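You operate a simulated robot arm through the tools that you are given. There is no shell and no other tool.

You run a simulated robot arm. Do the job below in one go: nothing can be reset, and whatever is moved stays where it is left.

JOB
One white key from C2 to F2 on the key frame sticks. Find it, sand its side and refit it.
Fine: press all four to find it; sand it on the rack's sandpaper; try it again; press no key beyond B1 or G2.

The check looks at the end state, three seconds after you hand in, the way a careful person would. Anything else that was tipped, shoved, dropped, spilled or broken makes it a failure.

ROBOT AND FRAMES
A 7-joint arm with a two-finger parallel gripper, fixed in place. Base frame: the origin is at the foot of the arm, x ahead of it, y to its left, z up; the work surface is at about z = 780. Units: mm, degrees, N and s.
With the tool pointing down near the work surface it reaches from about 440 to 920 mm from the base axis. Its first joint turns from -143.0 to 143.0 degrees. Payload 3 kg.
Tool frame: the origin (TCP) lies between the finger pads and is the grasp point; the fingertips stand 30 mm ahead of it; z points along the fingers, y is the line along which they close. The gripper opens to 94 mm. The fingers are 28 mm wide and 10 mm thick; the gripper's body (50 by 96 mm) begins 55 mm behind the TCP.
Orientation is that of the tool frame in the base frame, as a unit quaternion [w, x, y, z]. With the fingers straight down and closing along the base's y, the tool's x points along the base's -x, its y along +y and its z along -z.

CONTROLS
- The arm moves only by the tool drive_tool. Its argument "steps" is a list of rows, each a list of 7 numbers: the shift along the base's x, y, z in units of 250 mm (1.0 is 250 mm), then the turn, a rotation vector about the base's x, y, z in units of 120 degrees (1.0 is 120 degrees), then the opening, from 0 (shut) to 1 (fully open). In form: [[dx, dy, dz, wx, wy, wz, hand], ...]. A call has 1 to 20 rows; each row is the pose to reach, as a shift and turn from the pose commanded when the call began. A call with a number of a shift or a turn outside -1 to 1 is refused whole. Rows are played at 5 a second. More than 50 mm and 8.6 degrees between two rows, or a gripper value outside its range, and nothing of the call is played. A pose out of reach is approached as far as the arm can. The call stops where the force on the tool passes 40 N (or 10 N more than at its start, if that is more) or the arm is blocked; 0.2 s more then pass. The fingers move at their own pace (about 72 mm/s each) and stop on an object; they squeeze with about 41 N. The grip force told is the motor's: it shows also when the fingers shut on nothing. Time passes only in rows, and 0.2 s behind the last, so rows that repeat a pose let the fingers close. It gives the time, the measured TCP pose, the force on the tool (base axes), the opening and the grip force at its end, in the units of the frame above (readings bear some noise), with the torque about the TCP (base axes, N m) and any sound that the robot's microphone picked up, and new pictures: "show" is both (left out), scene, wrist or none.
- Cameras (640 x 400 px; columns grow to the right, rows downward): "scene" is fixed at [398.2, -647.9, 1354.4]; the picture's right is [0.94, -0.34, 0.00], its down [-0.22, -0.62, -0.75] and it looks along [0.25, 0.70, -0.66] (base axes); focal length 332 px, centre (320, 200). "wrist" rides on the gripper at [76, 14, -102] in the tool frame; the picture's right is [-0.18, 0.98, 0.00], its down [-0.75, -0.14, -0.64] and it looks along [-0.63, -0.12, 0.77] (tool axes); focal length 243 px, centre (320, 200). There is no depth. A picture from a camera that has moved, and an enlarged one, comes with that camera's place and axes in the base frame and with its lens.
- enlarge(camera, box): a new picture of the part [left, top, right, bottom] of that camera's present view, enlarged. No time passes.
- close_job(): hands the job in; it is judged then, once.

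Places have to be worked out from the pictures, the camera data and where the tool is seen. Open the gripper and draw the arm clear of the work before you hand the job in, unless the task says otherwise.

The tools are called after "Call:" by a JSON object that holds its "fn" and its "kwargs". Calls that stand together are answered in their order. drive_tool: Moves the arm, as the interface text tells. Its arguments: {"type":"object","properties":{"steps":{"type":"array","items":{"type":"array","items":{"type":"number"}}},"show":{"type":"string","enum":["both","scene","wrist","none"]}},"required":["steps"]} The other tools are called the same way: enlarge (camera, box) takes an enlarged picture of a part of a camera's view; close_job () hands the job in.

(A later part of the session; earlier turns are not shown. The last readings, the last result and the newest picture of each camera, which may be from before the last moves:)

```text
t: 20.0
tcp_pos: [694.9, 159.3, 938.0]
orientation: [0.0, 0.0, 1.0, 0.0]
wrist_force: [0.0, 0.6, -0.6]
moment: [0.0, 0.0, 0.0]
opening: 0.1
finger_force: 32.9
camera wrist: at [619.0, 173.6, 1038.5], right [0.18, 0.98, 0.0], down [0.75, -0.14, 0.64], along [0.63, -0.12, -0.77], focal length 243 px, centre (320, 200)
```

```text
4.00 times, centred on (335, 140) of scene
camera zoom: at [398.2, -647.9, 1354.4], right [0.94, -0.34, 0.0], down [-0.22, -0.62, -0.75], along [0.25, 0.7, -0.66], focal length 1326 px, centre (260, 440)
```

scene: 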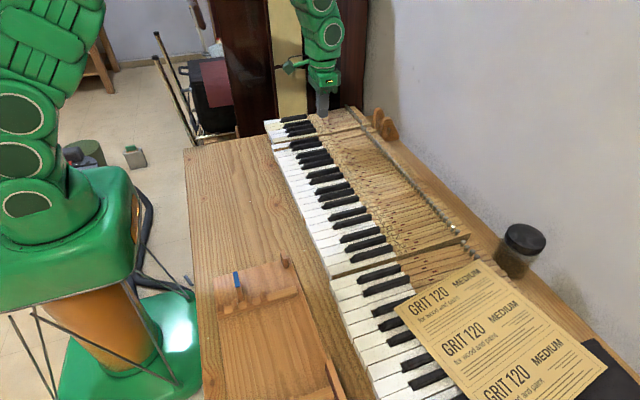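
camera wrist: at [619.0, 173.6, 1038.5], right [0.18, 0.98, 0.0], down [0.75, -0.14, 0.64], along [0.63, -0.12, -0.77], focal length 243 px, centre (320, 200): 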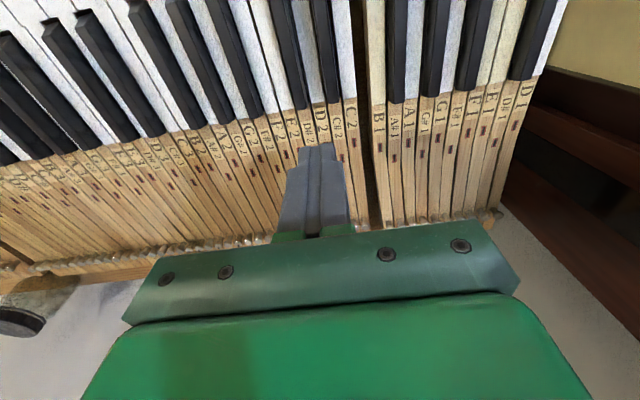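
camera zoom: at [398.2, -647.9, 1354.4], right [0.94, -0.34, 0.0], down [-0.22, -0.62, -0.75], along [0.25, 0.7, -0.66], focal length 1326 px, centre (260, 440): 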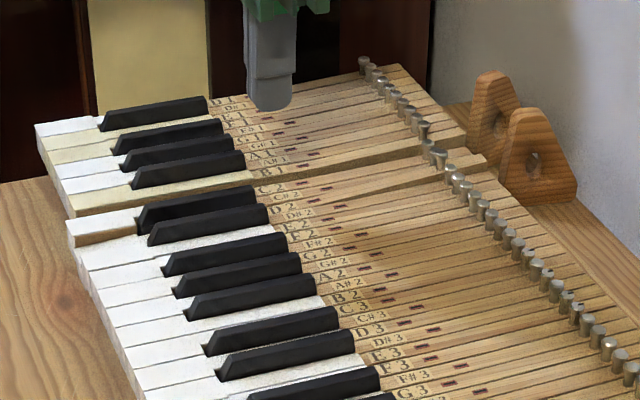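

The tails behind the balance slots (x ≈ 736) carry capstans at x ≈ 840. D2's tail must be standing slightly high, so pressing it flush with its neighbours should raise D2's front to its rest level; I move above the tail at x ≈ 812, y ≈ 157.

Call:
{"fn": "drive_tool", "kwargs": {"steps": [[0.15, 0, 0, 0, 0, 0, 0], [0.3, 0, 0, 0, 0, 0, 0], [0.45, -0.004, -0.05, 0, 0, 0, 0], [0.45, -0.004, -0.2, 0, 0, 0, 0], [0.45, -0.004, -0.24, 0, 0, 0, 0], [0.45, -0.004, -0.24, 0, 0, 0, 0]]}}

Call:
{"fn": "enlarge", "kwargs": {"camera": "wrist", "box": [220, 60, 420, 220]}}

Call:
{"fn": "enlarge", "kwargs": {"camera": "scene", "box": [300, 80, 410, 160]}}

```text
t: 21.4
tcp_pos: [811.7, 153.8, 874.8]
orientation: [0.001, 0.0, 1.0, 0.0]
wrist_force: [-0.4, -0.7, -1.0]
moment: [-0.01, -0.01, 0.0]
opening: 0.2
finger_force: 32.9
camera wrist: at [734.4, 169.3, 977.2], right [0.18, 0.98, 0.0], down [0.75, -0.14, 0.64], along [0.63, -0.12, -0.77], focal length 243 px, centre (320, 200)
```

scene: 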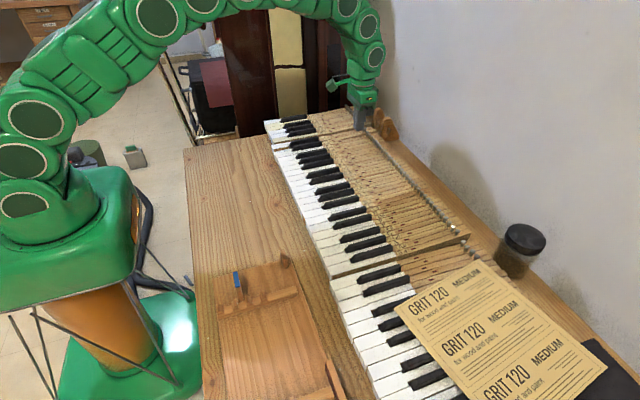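
wrist: 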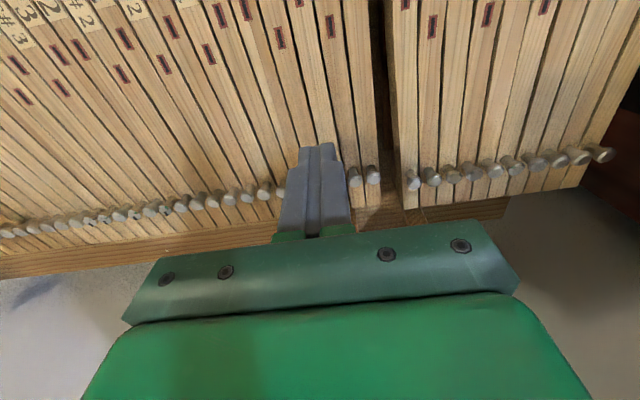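

```text
2.50 times, centred on (320, 140) of wrist
camera zoom: at [734.4, 169.3, 977.2], right [0.18, 0.98, 0.0], down [0.75, -0.14, 0.64], along [0.63, -0.12, -0.77], focal length 606 px, centre (320, 350)
```

zoom: 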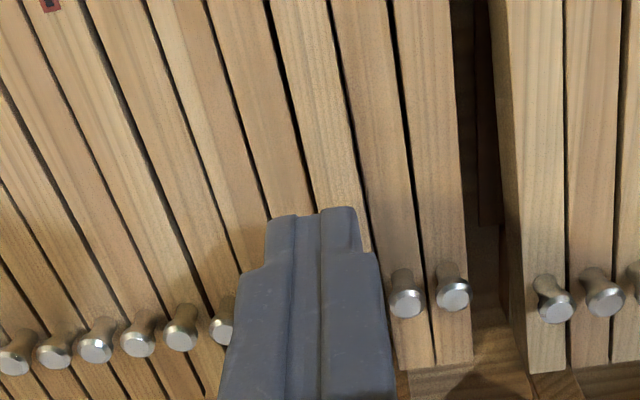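

```text
5.00 times, centred on (355, 120) of scene
camera zoom: at [398.2, -647.9, 1354.4], right [0.94, -0.34, 0.0], down [-0.22, -0.62, -0.75], along [0.25, 0.7, -0.66], focal length 1658 px, centre (145, 600)
```

zoom: 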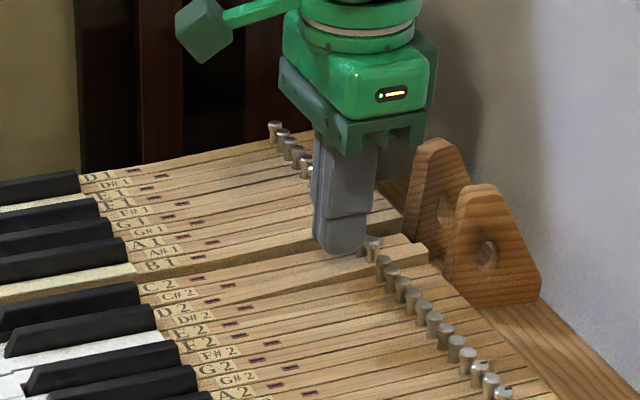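

D2's tail (third from the section's end) spans about y 155–168 here and looks slightly raised; the tip should shift about +4.5 mm. I shift, lower to just above it, then press gently.

Call:
{"fn": "drive_tool", "kwargs": {"steps": [[0, 0.018, -0.02, 0, 0, 0, 0], [0, 0.018, -0.05, 0, 0, 0, 0], [0, 0.018, -0.07, 0, 0, 0, 0], [0, 0.018, -0.07, 0, 0, 0, 0]], "show": "wrist"}}

Call:
{"fn": "enlarge", "kwargs": {"camera": "wrist", "box": [220, 60, 420, 220]}}

```text
t: 22.4
tcp_pos: [811.5, 160.8, 857.5]
orientation: [0.0, 0.0, 1.0, -0.001]
wrist_force: [0.5, -0.6, -0.5]
moment: [0.0, 0.02, 0.03]
opening: 0.3
finger_force: 33.1
camera wrist: at [734.7, 175.4, 959.4], right [0.18, 0.98, 0.0], down [0.75, -0.14, 0.64], along [0.63, -0.12, -0.77], focal length 243 px, centre (320, 200)
```

wrist: 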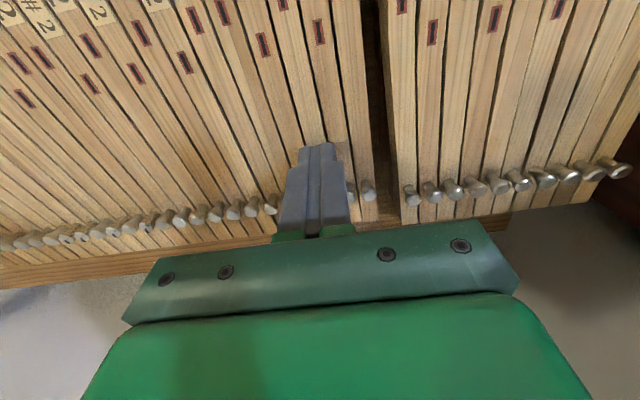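

```text
2.50 times, centred on (320, 140) of wrist
camera zoom: at [734.7, 175.4, 959.4], right [0.18, 0.98, 0.0], down [0.75, -0.14, 0.64], along [0.63, -0.12, -0.77], focal length 606 px, centre (320, 350)
```

zoom: 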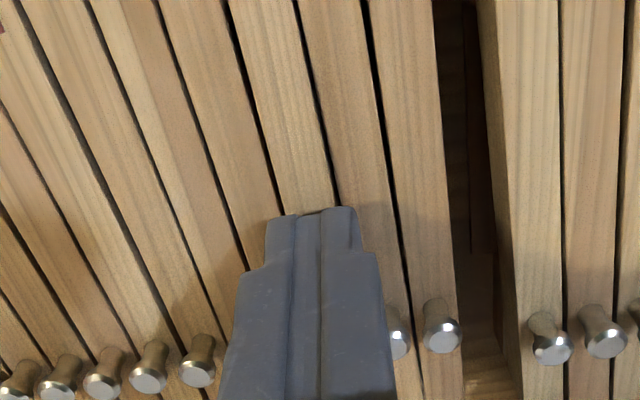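

The tip is centred over D2's tail. I press down in 1.5 mm steps, watching the force.

Call:
{"fn": "drive_tool", "kwargs": {"steps": [[0, 0, -0.006, 0, 0, 0, 0], [0, 0, -0.01, 0, 0, 0, 0], [0, 0, -0.01, 0, 0, 0, 0]], "show": "none"}}

Call:
{"fn": "drive_tool", "kwargs": {"steps": [[0, 0, -0.004, 0, 0, 0, 0], [0, 0, -0.008, 0, 0, 0, 0], [0, 0, -0.008, 0, 0, 0, 0]], "show": "wrist"}}

Call:
{"fn": "enlarge", "kwargs": {"camera": "wrist", "box": [220, 60, 420, 220]}}

Call:
{"fn": "enlarge", "kwargs": {"camera": "scene", "box": [255, 110, 335, 160]}}

```text
t: 23.2
tcp_pos: [811.1, 160.8, 856.1]
orientation: [0.0, 0.0, 1.0, 0.0]
wrist_force: [-0.2, 0.0, 0.3]
moment: [-0.01, 0.01, 0.02]
opening: 0.0
finger_force: 32.8
```

```text
t: 24.0
tcp_pos: [811.7, 161.0, 853.6]
orientation: [-0.001, 0.0, 1.0, 0.0]
wrist_force: [0.3, 0.2, -0.8]
moment: [-0.01, 0.02, -0.02]
opening: 0.1
finger_force: 32.3
camera wrist: at [735.3, 176.5, 955.4], right [0.18, 0.98, 0.0], down [0.75, -0.14, 0.64], along [0.63, -0.12, -0.77], focal length 243 px, centre (320, 200)
```

wrist: 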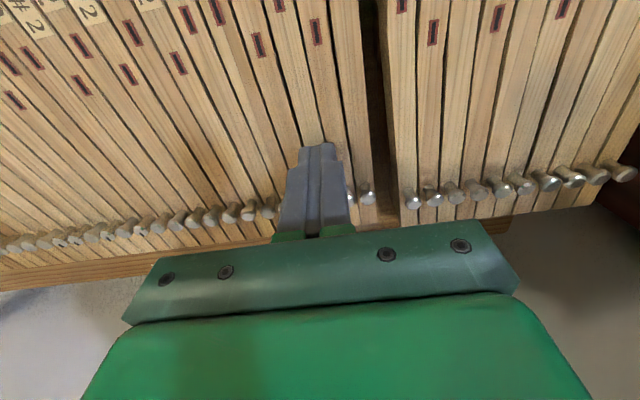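

```text
2.50 times, centred on (320, 140) of wrist
camera zoom: at [735.3, 176.5, 955.4], right [0.18, 0.98, 0.0], down [0.75, -0.14, 0.64], along [0.63, -0.12, -0.77], focal length 606 px, centre (320, 350)
```

zoom: 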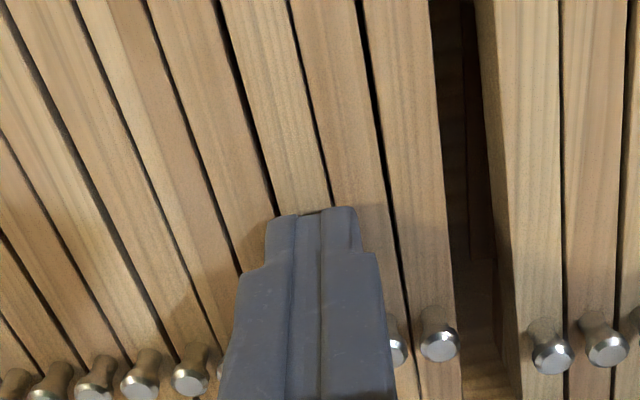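

```text
8.00 times, centred on (295, 135) of scene
camera zoom: at [398.2, -647.9, 1354.4], right [0.94, -0.34, 0.0], down [-0.22, -0.62, -0.75], along [0.25, 0.7, -0.66], focal length 2652 px, centre (520, 720)
```

zoom: 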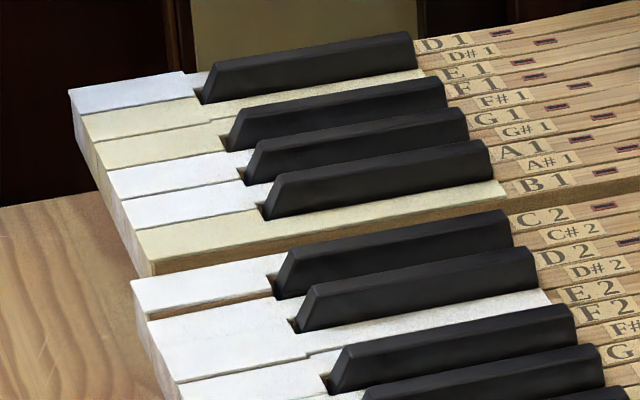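

The scene view shows D2's front has come up (only a thin strip of C2's side is still visible). I keep pressing the tail a little further.

Call:
{"fn": "drive_tool", "kwargs": {"steps": [[0, 0, -0.004, 0, 0, 0, 0], [0, 0, -0.008, 0, 0, 0, 0], [0, 0, -0.008, 0, 0, 0, 0]], "show": "none"}}

Call:
{"fn": "enlarge", "kwargs": {"camera": "scene", "box": [255, 110, 335, 160]}}

```text
t: 24.8
tcp_pos: [812.4, 162.9, 851.9]
orientation: [0.0, -0.001, 1.0, 0.0]
wrist_force: [-0.5, -1.4, 3.4]
moment: [-0.04, 0.07, 0.01]
opening: 0.1
finger_force: 32.9
```

```text
8.00 times, centred on (295, 135) of scene
camera zoom: at [398.2, -647.9, 1354.4], right [0.94, -0.34, 0.0], down [-0.22, -0.62, -0.75], along [0.25, 0.7, -0.66], focal length 2652 px, centre (520, 720)
```

zoom: 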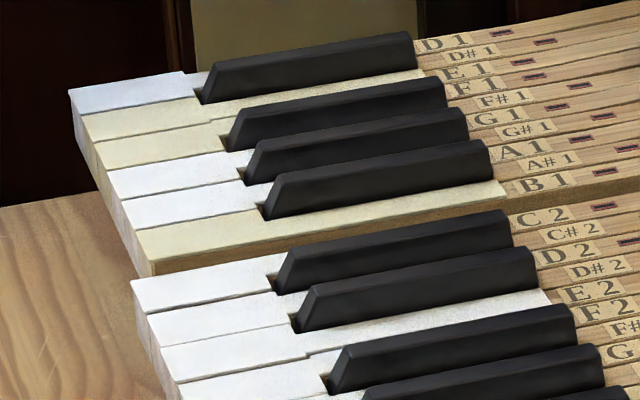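

D2's front is now almost level with its neighbours with 3.4 N on the tail. One more millimetre, then I check again and lift off.

Call:
{"fn": "drive_tool", "kwargs": {"steps": [[0, 0, -0.003, 0, 0, 0, 0], [0, 0, -0.005, 0, 0, 0, 0], [0, 0, -0.005, 0, 0, 0, 0]], "show": "none"}}

Call:
{"fn": "drive_tool", "kwargs": {"steps": [[0, 0, 0.04, 0, 0, 0, 0], [0, 0, 0.1, 0, 0, 0, 0], [0, 0, 0.24, 0, 0, 0, 0], [-0.05, 0, 0.36, 0, 0, 0, 0], [-0.05, 0, 0.36, 0, 0, 0, 0]]}}

Call:
{"fn": "enlarge", "kwargs": {"camera": "scene", "box": [255, 110, 335, 160]}}

```text
t: 25.6
tcp_pos: [813.3, 162.5, 852.1]
orientation: [0.002, -0.001, 1.0, -0.001]
wrist_force: [-5.0, 1.9, 37.2]
moment: [0.1, 0.3, -0.03]
opening: 0.0
finger_force: 33.0
```

```text
t: 26.8
tcp_pos: [800.9, 162.1, 941.9]
orientation: [0.0, 0.001, 1.0, 0.001]
wrist_force: [0.4, -0.1, -0.1]
moment: [0.01, 0.02, -0.01]
opening: 0.2
finger_force: 32.5
camera wrist: at [723.4, 176.9, 1043.7], right [0.18, 0.98, 0.0], down [0.75, -0.14, 0.64], along [0.63, -0.12, -0.77], focal length 243 px, centre (320, 200)
```

scene: 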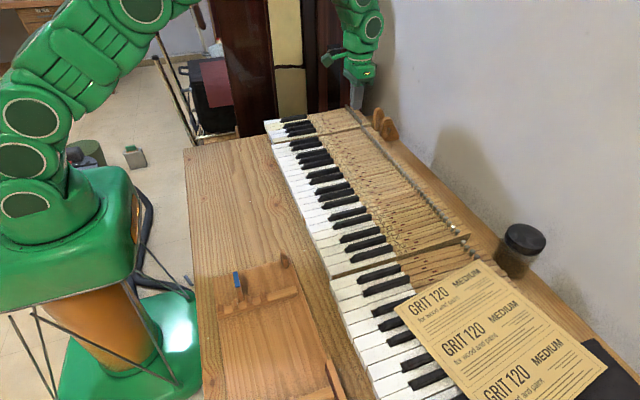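
wrist: 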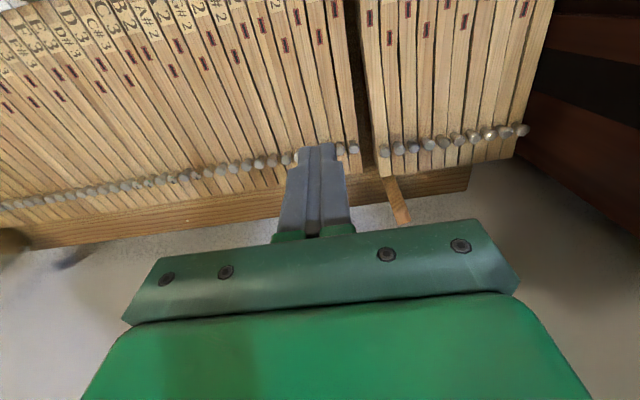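

```text
8.00 times, centred on (295, 135) of scene
camera zoom: at [398.2, -647.9, 1354.4], right [0.94, -0.34, 0.0], down [-0.22, -0.62, -0.75], along [0.25, 0.7, -0.66], focal length 2652 px, centre (520, 720)
```

zoom: 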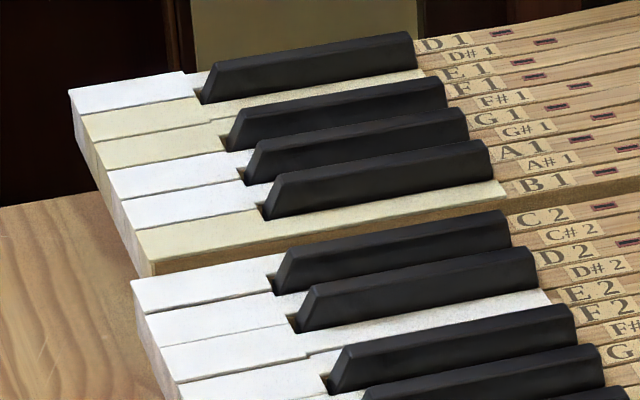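

D2 is back at rest level and nothing else moved. Now I go over D2's front with the fingers opened to ~27 mm, so that each finger will press only C2 and E2 down and straddle D2.

Call:
{"fn": "drive_tool", "kwargs": {"steps": [[-0.18, -0.004, 0, 0, 0, 0, 0], [-0.36, -0.008, 0, 0, 0, 0, 0], [-0.54, -0.012, 0, 0, 0, 0, 0.29], [-0.72, -0.016, 0, 0, 0, 0, 0.29], [-0.9, -0.016, 0, 0, 0, 0, 0.29], [-0.918, -0.016, -0.12, 0, 0, 0, 0.29], [-0.918, -0.016, -0.24, 0, 0, 0, 0.29], [-0.918, -0.016, -0.3, 0, 0, 0, 0.29], [-0.918, -0.016, -0.3, 0, 0, 0, 0.29]], "show": "wrist"}}

Call:
{"fn": "enlarge", "kwargs": {"camera": "wrist", "box": [220, 80, 420, 220]}}

```text
t: 28.8
tcp_pos: [570.7, 158.1, 864.8]
orientation: [0.0, -0.001, 1.0, 0.001]
wrist_force: [0.2, 1.0, 0.4]
moment: [0.03, -0.02, 0.01]
opening: 27.3
finger_force: 0.0
camera wrist: at [493.8, 173.8, 966.9], right [0.18, 0.98, 0.0], down [0.75, -0.14, 0.64], along [0.63, -0.12, -0.77], focal length 243 px, centre (320, 200)
```

wrist: 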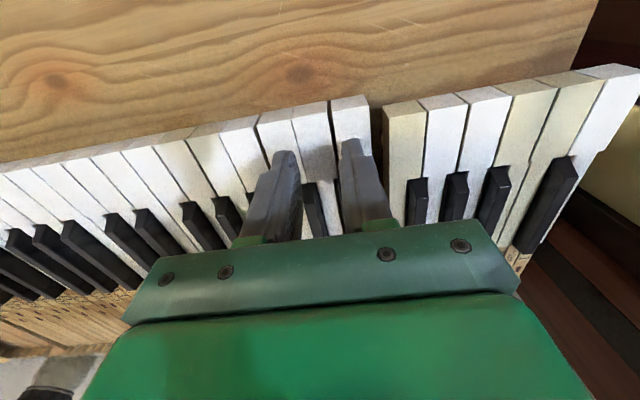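

```text
2.86 times, centred on (320, 150) of wrist
camera zoom: at [493.8, 173.8, 966.9], right [0.18, 0.98, 0.0], down [0.75, -0.14, 0.64], along [0.63, -0.12, -0.77], focal length 693 px, centre (320, 343)
```

zoom: 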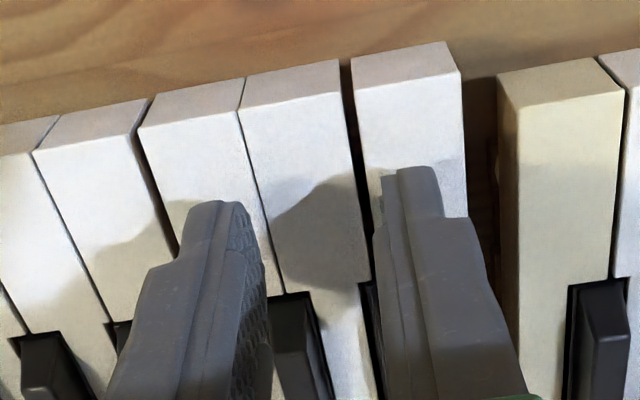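

The gap between the fingers sits about 1.5–2 mm too far toward C2 relative to D2. I correct y by -1.5 mm and lower the open fingers onto C2 and E2, pressing them about 7–8 mm.

Call:
{"fn": "drive_tool", "kwargs": {"steps": [[0, -0.006, -0.02, 0, 0, 0, 0.29], [0, -0.006, -0.036, 0, 0, 0, 0.29], [0, -0.006, -0.05, 0, 0, 0, 0.29], [0, -0.006, -0.06, 0, 0, 0, 0.29], [0, -0.006, -0.068, 0, 0, 0, 0.29], [0, -0.006, -0.068, 0, 0, 0, 0.29]], "show": "wrist"}}

Call:
{"fn": "enlarge", "kwargs": {"camera": "wrist", "box": [220, 80, 420, 220]}}

Call:
{"fn": "enlarge", "kwargs": {"camera": "scene", "box": [255, 110, 335, 160]}}

```text
t: 30.2
tcp_pos: [570.9, 156.2, 848.3]
orientation: [0.0, -0.001, 1.0, 0.0]
wrist_force: [-0.8, 0.2, 0.1]
moment: [-0.03, 0.01, 0.03]
opening: 27.3
finger_force: 0.0
camera wrist: at [494.0, 171.8, 949.6], right [0.18, 0.98, 0.0], down [0.75, -0.14, 0.64], along [0.63, -0.12, -0.77], focal length 243 px, centre (320, 200)
```

wrist: 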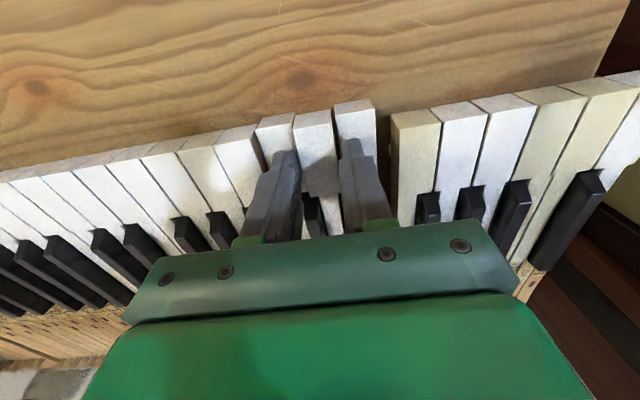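

```text
2.86 times, centred on (320, 150) of wrist
camera zoom: at [494.0, 171.8, 949.6], right [0.18, 0.98, 0.0], down [0.75, -0.14, 0.64], along [0.63, -0.12, -0.77], focal length 693 px, centre (320, 343)
```

zoom: 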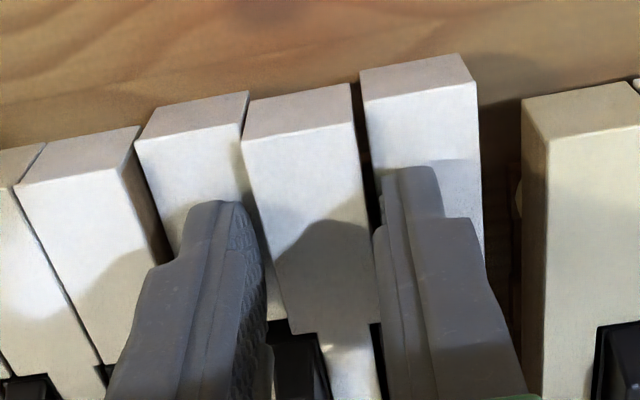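

```text
8.00 times, centred on (295, 135) of scene
camera zoom: at [398.2, -647.9, 1354.4], right [0.94, -0.34, 0.0], down [-0.22, -0.62, -0.75], along [0.25, 0.7, -0.66], focal length 2652 px, centre (520, 720)
```

zoom: 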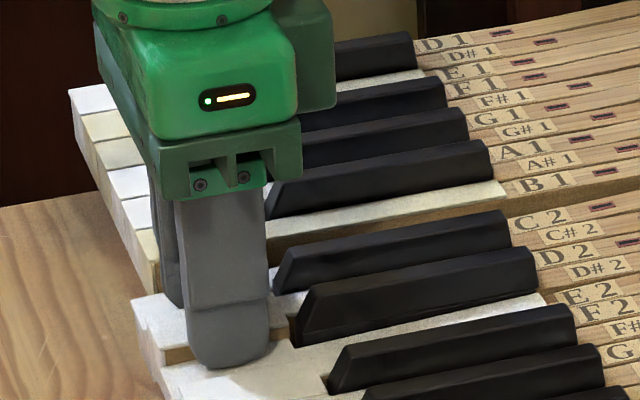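

C2 and E2 are pressed down and D2 stands proud between the fingers. I lower another 1.5 mm and close the fingers on D2's head.

Call:
{"fn": "drive_tool", "kwargs": {"steps": [[0, 0, -0.003, 0, 0, 0, 0.29], [0, 0, -0.006, 0, 0, 0, 0.29], [0, 0, -0.006, 0, 0, 0, 0.22], [0, 0, -0.006, 0, 0, 0, 0.1], [0, 0, -0.006, 0, 0, 0, 0.1], [0, 0, -0.006, 0, 0, 0, 0.1]], "show": "wrist"}}

Call:
{"fn": "enlarge", "kwargs": {"camera": "wrist", "box": [220, 80, 420, 220]}}

```text
t: 31.6
tcp_pos: [570.0, 156.2, 846.3]
orientation: [0.0, 0.001, 1.0, 0.0]
wrist_force: [-2.0, 3.6, 1.1]
moment: [0.15, -0.11, 0.21]
opening: 21.5
finger_force: 41.0
camera wrist: at [493.4, 170.8, 948.4], right [0.18, 0.98, 0.0], down [0.75, -0.14, 0.64], along [0.63, -0.12, -0.77], focal length 243 px, centre (320, 200)
```

wrist: 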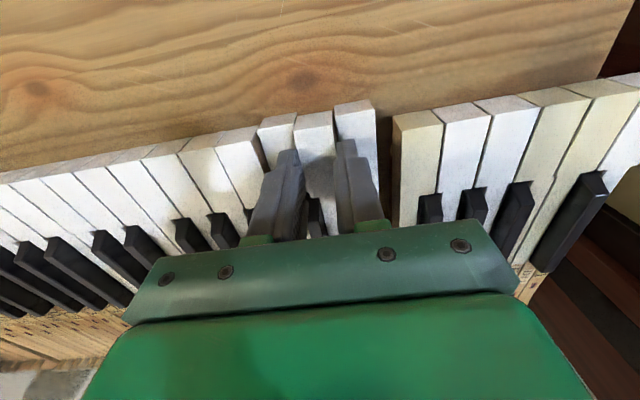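

```text
2.86 times, centred on (320, 150) of wrist
camera zoom: at [493.4, 170.8, 948.4], right [0.18, 0.98, 0.0], down [0.75, -0.14, 0.64], along [0.63, -0.12, -0.77], focal length 693 px, centre (320, 343)
```

zoom: 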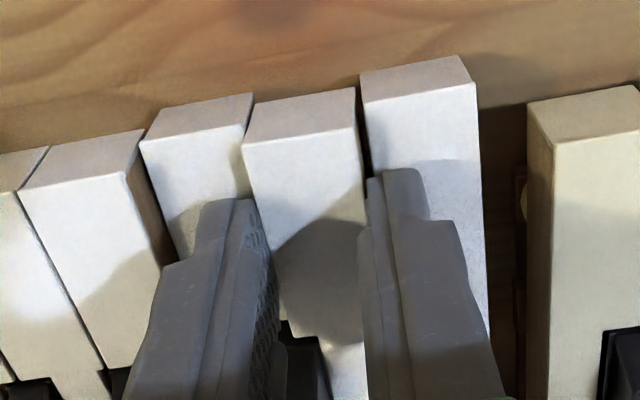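

The fingers have closed on D2 (opening 21.5 mm, 41 N). I lift gently by 6 mm and watch the force.

Call:
{"fn": "drive_tool", "kwargs": {"steps": [[0, 0.001, 0.006, 0, 0, 0, 0.1], [0, 0.002, 0.012, 0, 0, 0, 0.1], [0, 0.002, 0.018, 0, 0, 0, 0.1], [0, 0.002, 0.024, 0, 0, 0, 0.1], [0, 0.002, 0.024, 0, 0, 0, 0.1]], "show": "both"}}

Call:
{"fn": "enlarge", "kwargs": {"camera": "wrist", "box": [220, 80, 420, 220]}}

Call:
{"fn": "enlarge", "kwargs": {"camera": "scene", "box": [255, 100, 415, 190]}}

```text
t: 32.8
tcp_pos: [570.4, 156.7, 853.2]
orientation: [0.0, 0.0, 1.0, -0.001]
wrist_force: [-0.2, 0.0, -0.9]
moment: [-0.02, 0.16, -0.04]
opening: 21.8
finger_force: 40.4
camera wrist: at [493.6, 171.9, 954.7], right [0.18, 0.98, 0.0], down [0.75, -0.14, 0.64], along [0.63, -0.12, -0.77], focal length 243 px, centre (320, 200)
```

scene: 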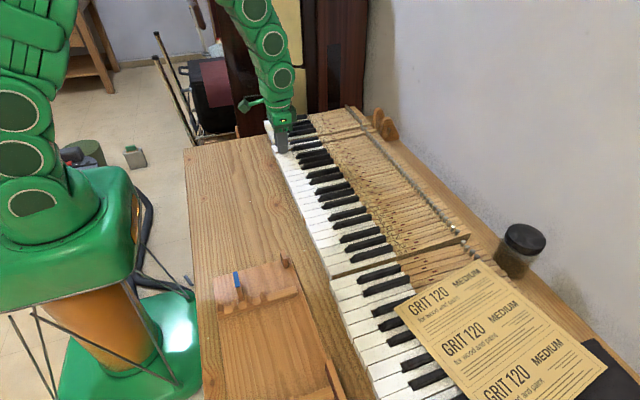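
wrist: 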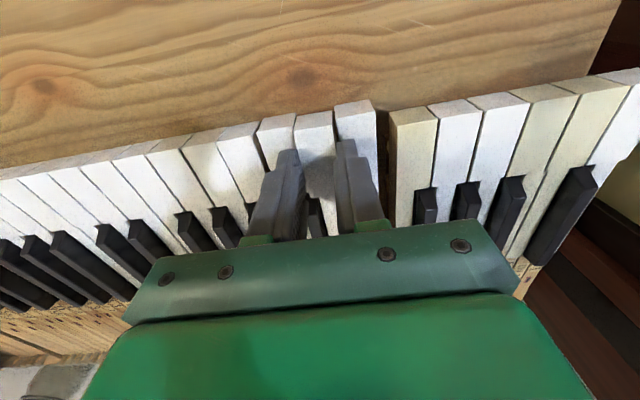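

```text
2.86 times, centred on (320, 150) of wrist
camera zoom: at [493.6, 171.9, 954.7], right [0.18, 0.98, 0.0], down [0.75, -0.14, 0.64], along [0.63, -0.12, -0.77], focal length 693 px, centre (320, 343)
```

zoom: 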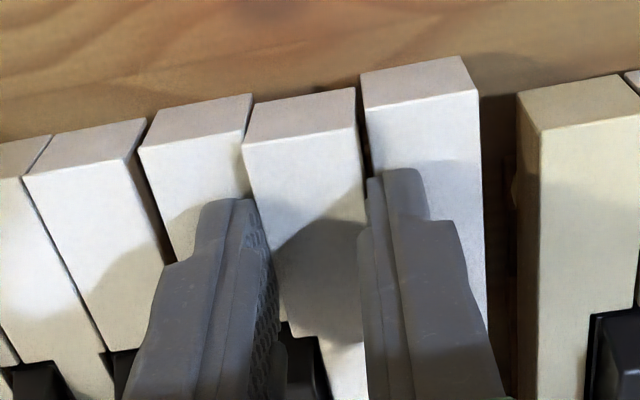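

```text
4.00 times, centred on (335, 145) of scene
camera zoom: at [398.2, -647.9, 1354.4], right [0.94, -0.34, 0.0], down [-0.22, -0.62, -0.75], along [0.25, 0.7, -0.66], focal length 1326 px, centre (260, 420)
```

zoom: 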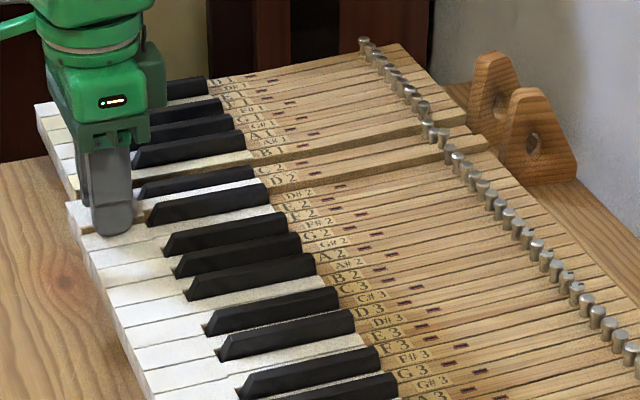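

D2 is lifting level, with only ~1 N of weight on the tool. I continue straight up, 45 mm more.

Call:
{"fn": "drive_tool", "kwargs": {"steps": [[0, 0, 0.02, 0, 0, 0, 0.1], [0, 0, 0.04, 0, 0, 0, 0.1], [0, 0, 0.06, 0, 0, 0, 0.1], [0, 0, 0.09, 0, 0, 0, 0.1], [0, 0, 0.12, 0, 0, 0, 0.1], [0, 0, 0.15, 0, 0, 0, 0.1], [0, 0, 0.18, 0, 0, 0, 0.1], [0, 0, 0.18, 0, 0, 0, 0.1]], "show": "both"}}

Call:
{"fn": "enlarge", "kwargs": {"camera": "wrist", "box": [220, 80, 420, 220]}}

Call:
{"fn": "enlarge", "kwargs": {"camera": "scene", "box": [255, 90, 415, 190]}}

```text
t: 34.6
tcp_pos: [570.2, 156.8, 898.4]
orientation: [0.0, 0.0, 1.0, 0.0]
wrist_force: [-1.0, 0.1, -1.4]
moment: [0.01, 0.14, 0.01]
opening: 21.8
finger_force: 41.5
camera wrist: at [493.6, 172.1, 1000.2], right [0.18, 0.98, 0.0], down [0.75, -0.14, 0.64], along [0.63, -0.12, -0.77], focal length 243 px, centre (320, 200)
```

scene: 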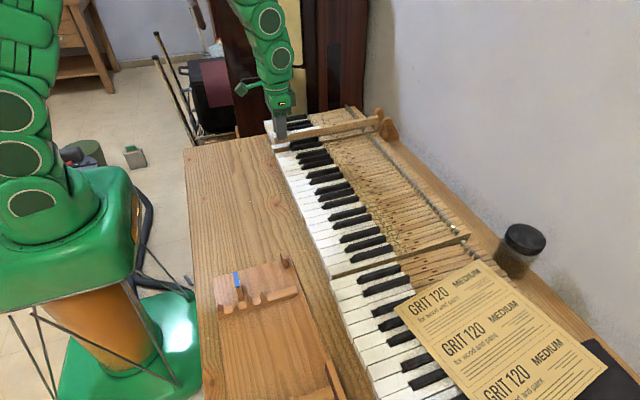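
wrist: 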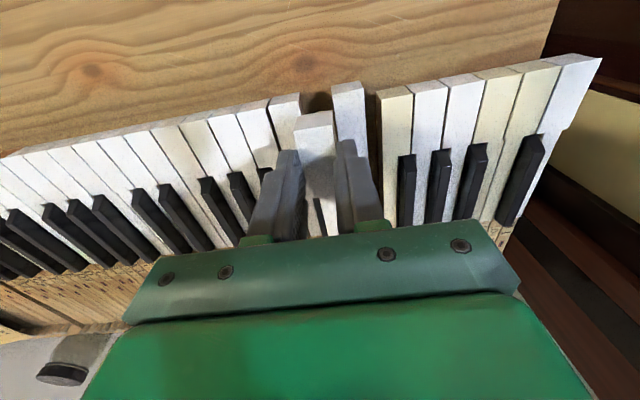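

```text
2.86 times, centred on (320, 150) of wrist
camera zoom: at [493.6, 172.1, 1000.2], right [0.18, 0.98, 0.0], down [0.75, -0.14, 0.64], along [0.63, -0.12, -0.77], focal length 693 px, centre (320, 343)
```

zoom: 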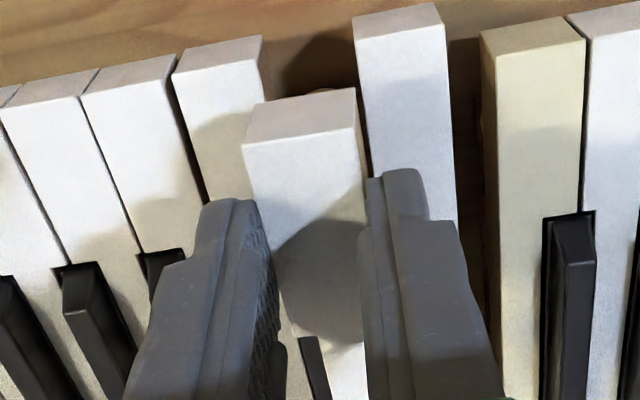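

```text
4.00 times, centred on (335, 140) of scene
camera zoom: at [398.2, -647.9, 1354.4], right [0.94, -0.34, 0.0], down [-0.22, -0.62, -0.75], along [0.25, 0.7, -0.66], focal length 1326 px, centre (260, 440)
```

zoom: 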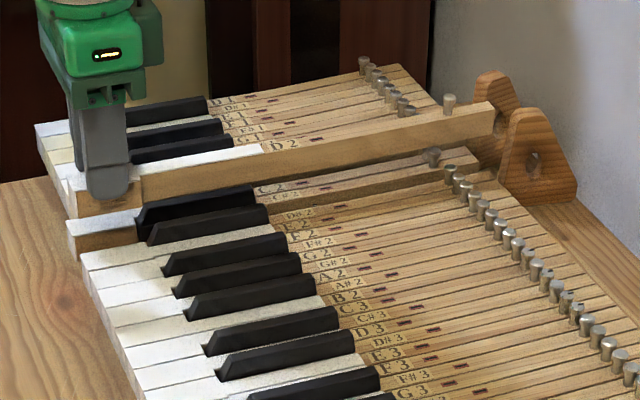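

D2 is clear of the frame and hangs level in the gripper. I look at its visible (E2-facing) side for a rub mark.

Call:
{"fn": "enlarge", "kwargs": {"camera": "scene", "box": [262, 105, 342, 155]}}

Call:
{"fn": "enlarge", "kwargs": {"camera": "scene", "box": [310, 100, 390, 150]}}

```text
8.00 times, centred on (302, 130) of scene
camera zoom: at [398.2, -647.9, 1354.4], right [0.94, -0.34, 0.0], down [-0.22, -0.62, -0.75], along [0.25, 0.7, -0.66], focal length 2652 px, centre (464, 760)
```

zoom: 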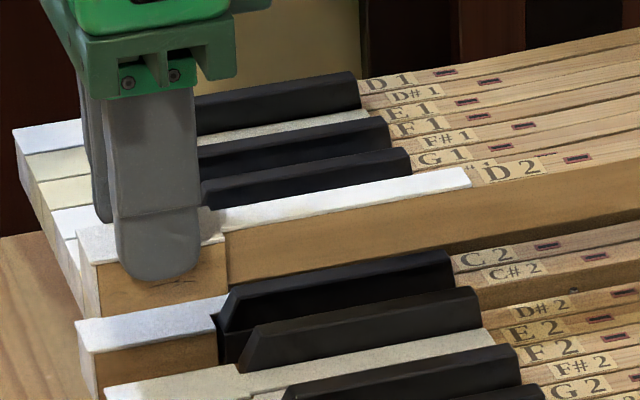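

```text
8.00 times, centred on (350, 125) of scene
camera zoom: at [398.2, -647.9, 1354.4], right [0.94, -0.34, 0.0], down [-0.22, -0.62, -0.75], along [0.25, 0.7, -0.66], focal length 2652 px, centre (80, 800)
```

zoom: 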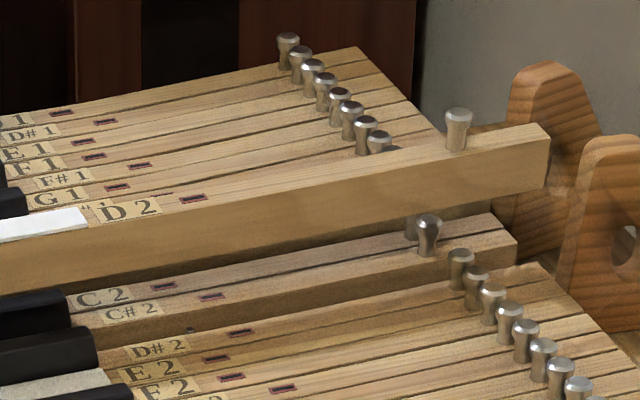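

The E2-facing side (right side) shows plain wood with no clear mark. I raise D2 and carry it to a free space in front, so that I can turn it and inspect the other side too.

Call:
{"fn": "drive_tool", "kwargs": {"steps": [[0, 0, 0.1, 0, 0, 0, 0.1], [0, 0, 0.2, 0, 0, 0, 0.1], [0, 0, 0.32, 0, 0, 0, 0.1], [-0.02, -0.1, 0.4, 0, 0, 0, 0.1], [-0.04, -0.22, 0.4, 0, 0, 0, 0.1], [-0.06, -0.34, 0.4, 0, 0, 0, 0.1], [-0.08, -0.46, 0.4, 0, 0, 0, 0.1], [-0.1, -0.58, 0.4, 0, 0, 0, 0.1], [-0.12, -0.7, 0.4, 0, 0, 0, 0.1], [-0.12, -0.82, 0.4, 0, 0, 0, 0.1], [-0.12, -0.94, 0.4, 0, 0, 0, 0.1], [-0.12, -1.0, 0.4, 0, 0, 0, 0.1], [-0.12, -1.0, 0.4, 0, 0, 0, 0.1]], "show": "both"}}

Call:
{"fn": "enlarge", "kwargs": {"camera": "scene", "box": [300, 80, 560, 240]}}

```text
t: 37.4
tcp_pos: [537.4, -94.4, 996.3]
orientation: [-0.001, 0.0, 1.0, 0.0]
wrist_force: [0.2, 0.3, -0.6]
moment: [-0.02, 0.15, -0.04]
opening: 21.5
finger_force: 41.1
camera wrist: at [460.6, -79.1, 1098.9], right [0.18, 0.98, 0.0], down [0.75, -0.14, 0.64], along [0.63, -0.12, -0.77], focal length 243 px, centre (320, 200)
```

scene: 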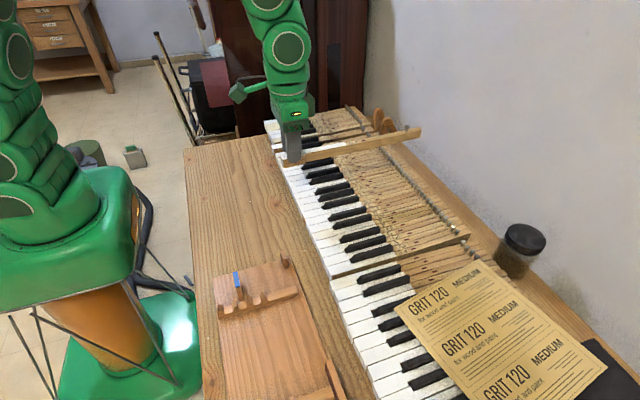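
wrist: 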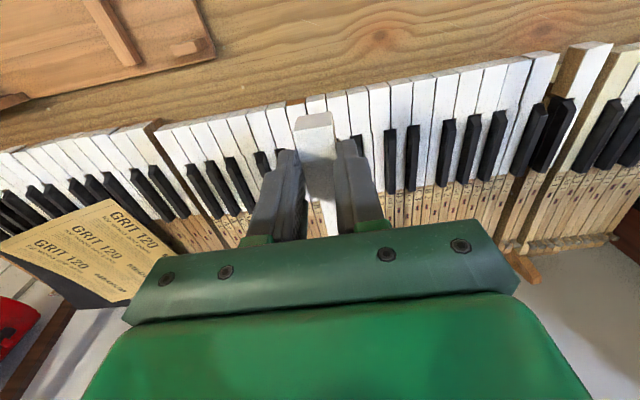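

```text
2.46 times, centred on (430, 160) of scene
camera zoom: at [398.2, -647.9, 1354.4], right [0.94, -0.34, 0.0], down [-0.22, -0.62, -0.75], along [0.25, 0.7, -0.66], focal length 816 px, centre (49, 298)
```

zoom: 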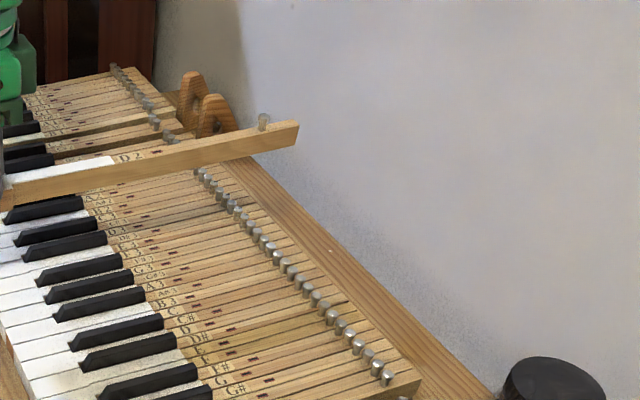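

Key carried safely. I zoom in on its right side once more from this closer position before turning it.

Call:
{"fn": "enlarge", "kwargs": {"camera": "scene", "box": [275, 120, 355, 170]}}

Call:
{"fn": "enlarge", "kwargs": {"camera": "scene", "box": [345, 115, 425, 165]}}

```text
8.00 times, centred on (315, 145) of scene
camera zoom: at [398.2, -647.9, 1354.4], right [0.94, -0.34, 0.0], down [-0.22, -0.62, -0.75], along [0.25, 0.7, -0.66], focal length 2652 px, centre (360, 640)
```

zoom: 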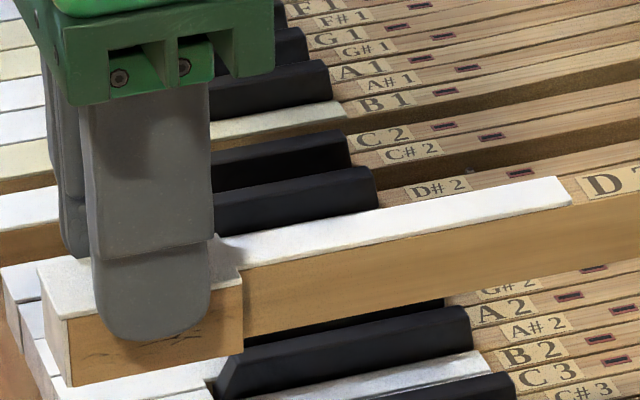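

```text
8.00 times, centred on (385, 140) of scene
camera zoom: at [398.2, -647.9, 1354.4], right [0.94, -0.34, 0.0], down [-0.22, -0.62, -0.75], along [0.25, 0.7, -0.66], focal length 2652 px, centre (-200, 680)
```

zoom: 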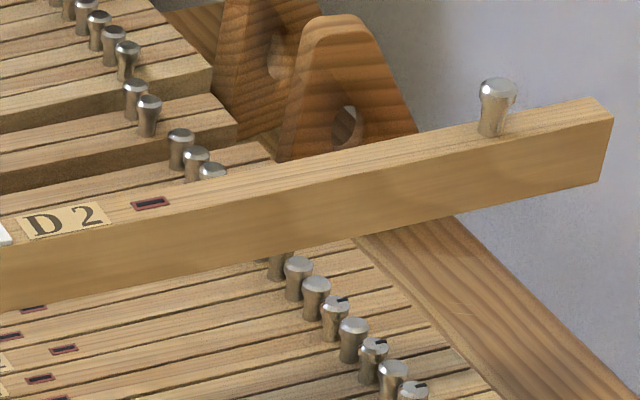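

There are dark scratch/rub marks on the head of D2 on its E2-facing (right) side, just below the finger. I turn the key +90° about z (front toward -y, right side toward +x), which also lets the scene camera see the left side.

Call:
{"fn": "drive_tool", "kwargs": {"steps": [[0, 0, 0, 0, 0, 0.068, 0.1], [0, 0, 0, 0, 0, 0.136, 0.1], [0, 0, 0, 0, 0, 0.204, 0.1], [0, 0, 0, 0, 0, 0.272, 0.1], [0, 0, 0, 0, 0, 0.34, 0.1], [0, 0, 0, 0, 0, 0.408, 0.1], [0, 0, 0, 0, 0, 0.476, 0.1], [0, 0, 0, 0, 0, 0.544, 0.1], [0, 0, 0, 0, 0, 0.612, 0.1], [0, 0, 0, 0, 0, 0.68, 0.1], [0, 0, 0, 0, 0, 0.75, 0.1], [0, 0, 0, 0, 0, 0.75, 0.1]], "show": "both"}}

Call:
{"fn": "enlarge", "kwargs": {"camera": "scene", "box": [240, 80, 400, 180]}}

Call:
{"fn": "enlarge", "kwargs": {"camera": "wrist", "box": [100, 0, 540, 240]}}

```text
t: 40.0
tcp_pos: [539.8, -93.8, 997.6]
orientation: [0.0, 0.708, -0.706, 0.0]
wrist_force: [1.2, -0.5, -1.7]
moment: [-0.17, 0.0, 0.0]
opening: 21.6
finger_force: 40.7
camera wrist: at [525.1, -169.2, 1099.8], right [-0.98, 0.18, 0.0], down [0.14, 0.75, 0.64], along [0.12, 0.63, -0.77], focal length 243 px, centre (320, 200)
```

scene: 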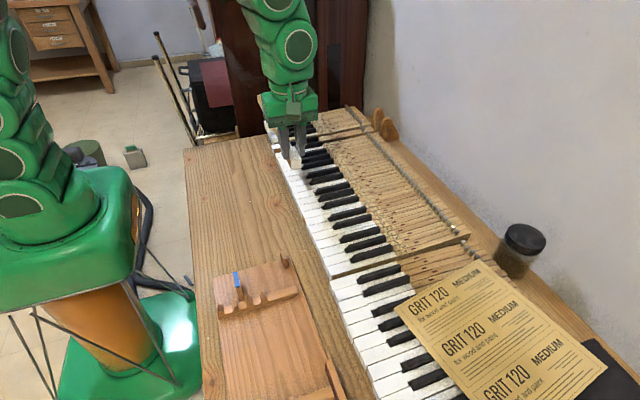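
wrist: 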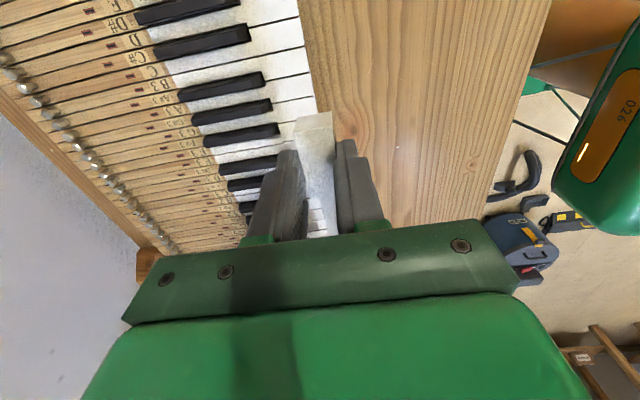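

```text
4.00 times, centred on (320, 130) of scene
camera zoom: at [398.2, -647.9, 1354.4], right [0.94, -0.34, 0.0], down [-0.22, -0.62, -0.75], along [0.25, 0.7, -0.66], focal length 1326 px, centre (320, 480)
```

zoom: 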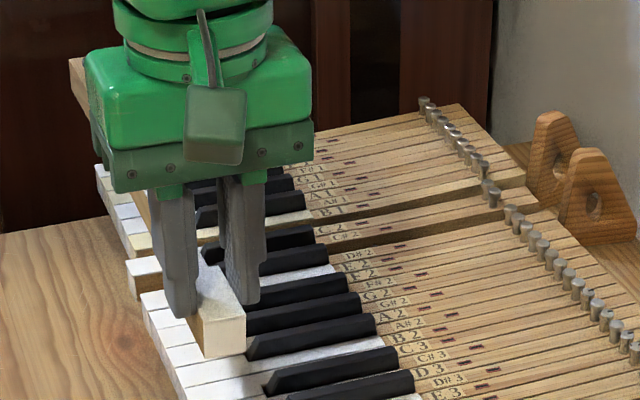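

```text
1.45 times, centred on (320, 120) of wrist
camera zoom: at [525.1, -169.2, 1099.8], right [-0.98, 0.18, 0.0], down [0.14, 0.75, 0.64], along [0.12, 0.63, -0.77], focal length 353 px, centre (320, 316)
```

zoom: 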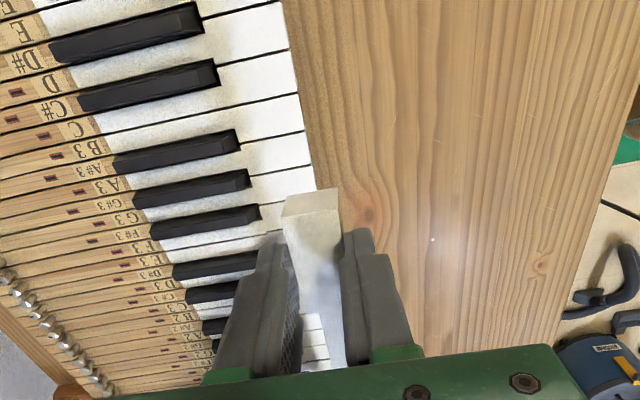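

The left side is hidden from here by the finger. I turn a further 40° briefly so the scene camera can see the left side of the head, to be sure which side rubs.

Call:
{"fn": "drive_tool", "kwargs": {"steps": [[0, 0, 0, 0, 0, 0.068, 0.1], [0, 0, 0, 0, 0, 0.136, 0.1], [0, 0, 0, 0, 0, 0.204, 0.1], [0, 0, 0, 0, 0, 0.272, 0.1], [0, 0, 0, 0, 0, 0.34, 0.1], [0, 0, 0, 0, 0, 0.34, 0.1]], "show": "scene"}}

Call:
{"fn": "enlarge", "kwargs": {"camera": "scene", "box": [240, 110, 340, 175]}}

```text
t: 41.4
tcp_pos: [539.8, -93.1, 997.7]
orientation: [0.0, 0.91, -0.415, -0.001]
wrist_force: [-0.7, 0.2, -1.9]
moment: [-0.11, -0.06, 0.03]
opening: 21.8
finger_force: 40.6
```

scene: 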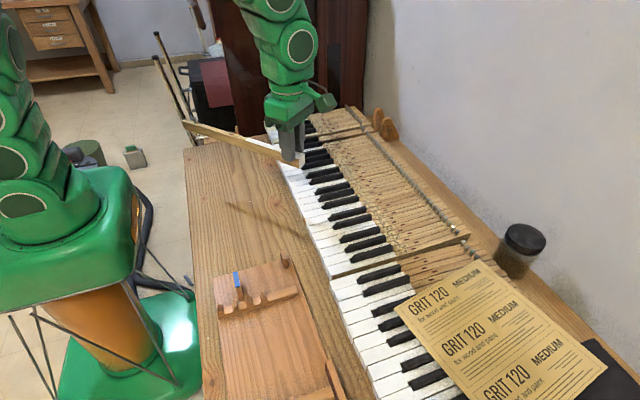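

```text
6.15 times, centred on (290, 142) of scene
camera zoom: at [398.2, -647.9, 1354.4], right [0.94, -0.34, 0.0], down [-0.22, -0.62, -0.75], along [0.25, 0.7, -0.66], focal length 2040 px, centre (505, 554)
```

zoom: 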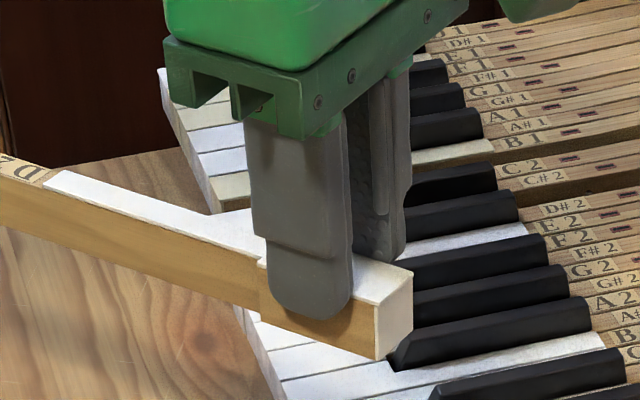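

The left side is clean; only the right (E2-facing) side of the head has rub marks, so that is the side to sand. I turn back to +90° and carry the key over the rack to measure the sandpaper block up close.

Call:
{"fn": "drive_tool", "kwargs": {"steps": [[0, 0, 0, 0, 0, -0.068, 0.1], [0, 0, 0, 0, 0, -0.136, 0.1], [0, 0, 0, 0, 0, -0.204, 0.1], [0, 0, 0, 0, 0, -0.272, 0.1], [0, 0, 0, 0, 0, -0.34, 0.1], [-0.05, -0.12, 0, 0, 0, -0.34, 0.1], [-0.1, -0.24, 0, 0, 0, -0.34, 0.1], [-0.15, -0.36, 0, 0, 0, -0.34, 0.1], [-0.2, -0.48, 0, 0, 0, -0.34, 0.1], [-0.26, -0.6, 0, 0, 0, -0.34, 0.1], [-0.32, -0.72, 0, 0, 0, -0.34, 0.1], [-0.38, -0.84, 0, 0, 0, -0.34, 0.1], [-0.44, -0.96, 0, 0, 0, -0.34, 0.1], [-0.44, -1.0, 0, 0, 0, -0.34, 0.1]], "show": "none"}}

Call:
{"fn": "drive_tool", "kwargs": {"steps": [[-0.02, -0.12, 0, 0, 0, 0, 0.1], [-0.04, -0.24, 0, 0, 0, 0, 0.1], [-0.08, -0.36, 0, 0, 0, 0, 0.1], [-0.08, -0.48, 0, 0, 0, 0, 0.1], [-0.08, -0.6, 0, 0, 0, 0, 0.1], [-0.08, -0.624, -0.1, 0, 0, 0, 0.1], [-0.08, -0.624, -0.2, 0, 0, 0, 0.1], [-0.08, -0.624, -0.27, 0, 0, 0, 0.1], [-0.08, -0.624, -0.27, 0, 0, 0, 0.1]], "show": "both"}}

Call:
{"fn": "enlarge", "kwargs": {"camera": "wrist", "box": [140, 0, 400, 200]}}

Call:
{"fn": "enlarge", "kwargs": {"camera": "scene", "box": [180, 220, 400, 400]}}

```text
t: 44.4
tcp_pos: [428.3, -343.0, 999.7]
orientation: [0.0, -0.707, 0.708, 0.001]
wrist_force: [0.4, -0.4, -0.7]
moment: [-0.15, -0.01, 0.0]
opening: 21.6
finger_force: 41.3
```

```text
t: 46.4
tcp_pos: [412.8, -497.4, 930.4]
orientation: [0.0, -0.707, 0.707, 0.0]
wrist_force: [-0.5, 0.8, -1.1]
moment: [-0.14, -0.02, 0.02]
opening: 21.9
finger_force: 41.2
camera wrist: at [396.5, -573.3, 1032.9], right [-0.98, 0.18, 0.0], down [0.14, 0.75, 0.64], along [0.12, 0.63, -0.77], focal length 243 px, centre (320, 200)
```

scene: 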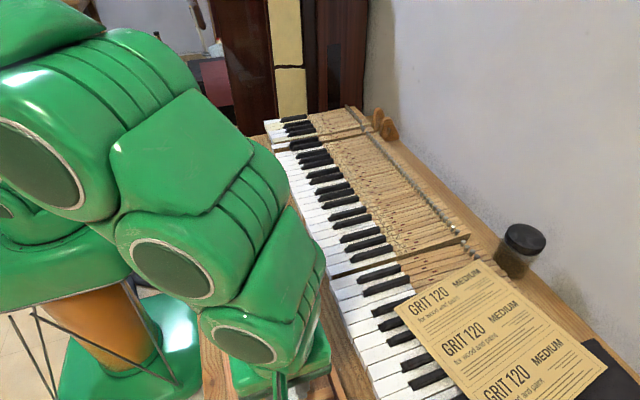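
wrist: 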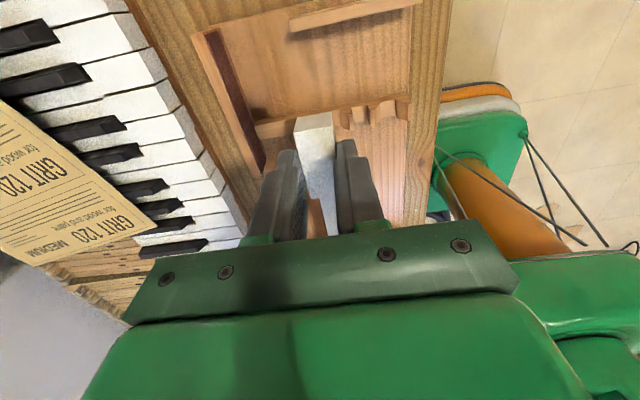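

```text
2.00 times, centred on (270, 100) of wrist
camera zoom: at [396.5, -573.3, 1032.9], right [-0.98, 0.18, 0.0], down [0.14, 0.75, 0.64], along [0.12, 0.63, -0.77], focal length 485 px, centre (420, 400)
```

zoom: 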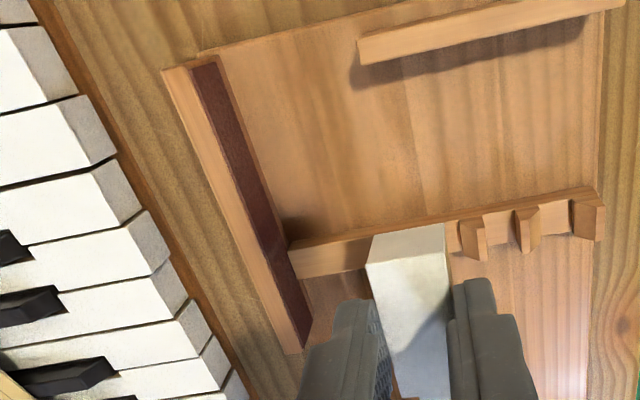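

```text
2.22 times, centred on (290, 310) of scene
camera zoom: at [398.2, -647.9, 1354.4], right [0.94, -0.34, 0.0], down [-0.22, -0.62, -0.75], along [0.25, 0.7, -0.66], focal length 737 px, centre (387, -44)
```

zoom: 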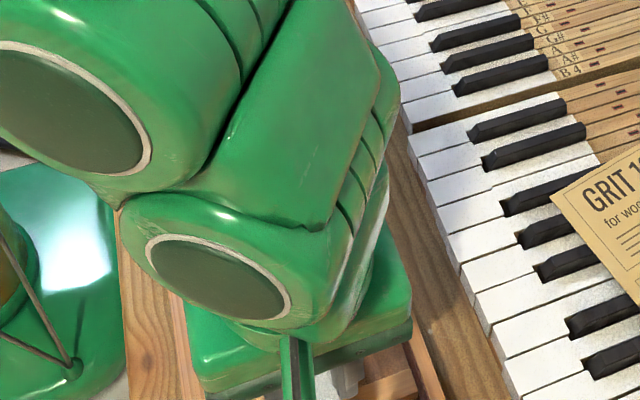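

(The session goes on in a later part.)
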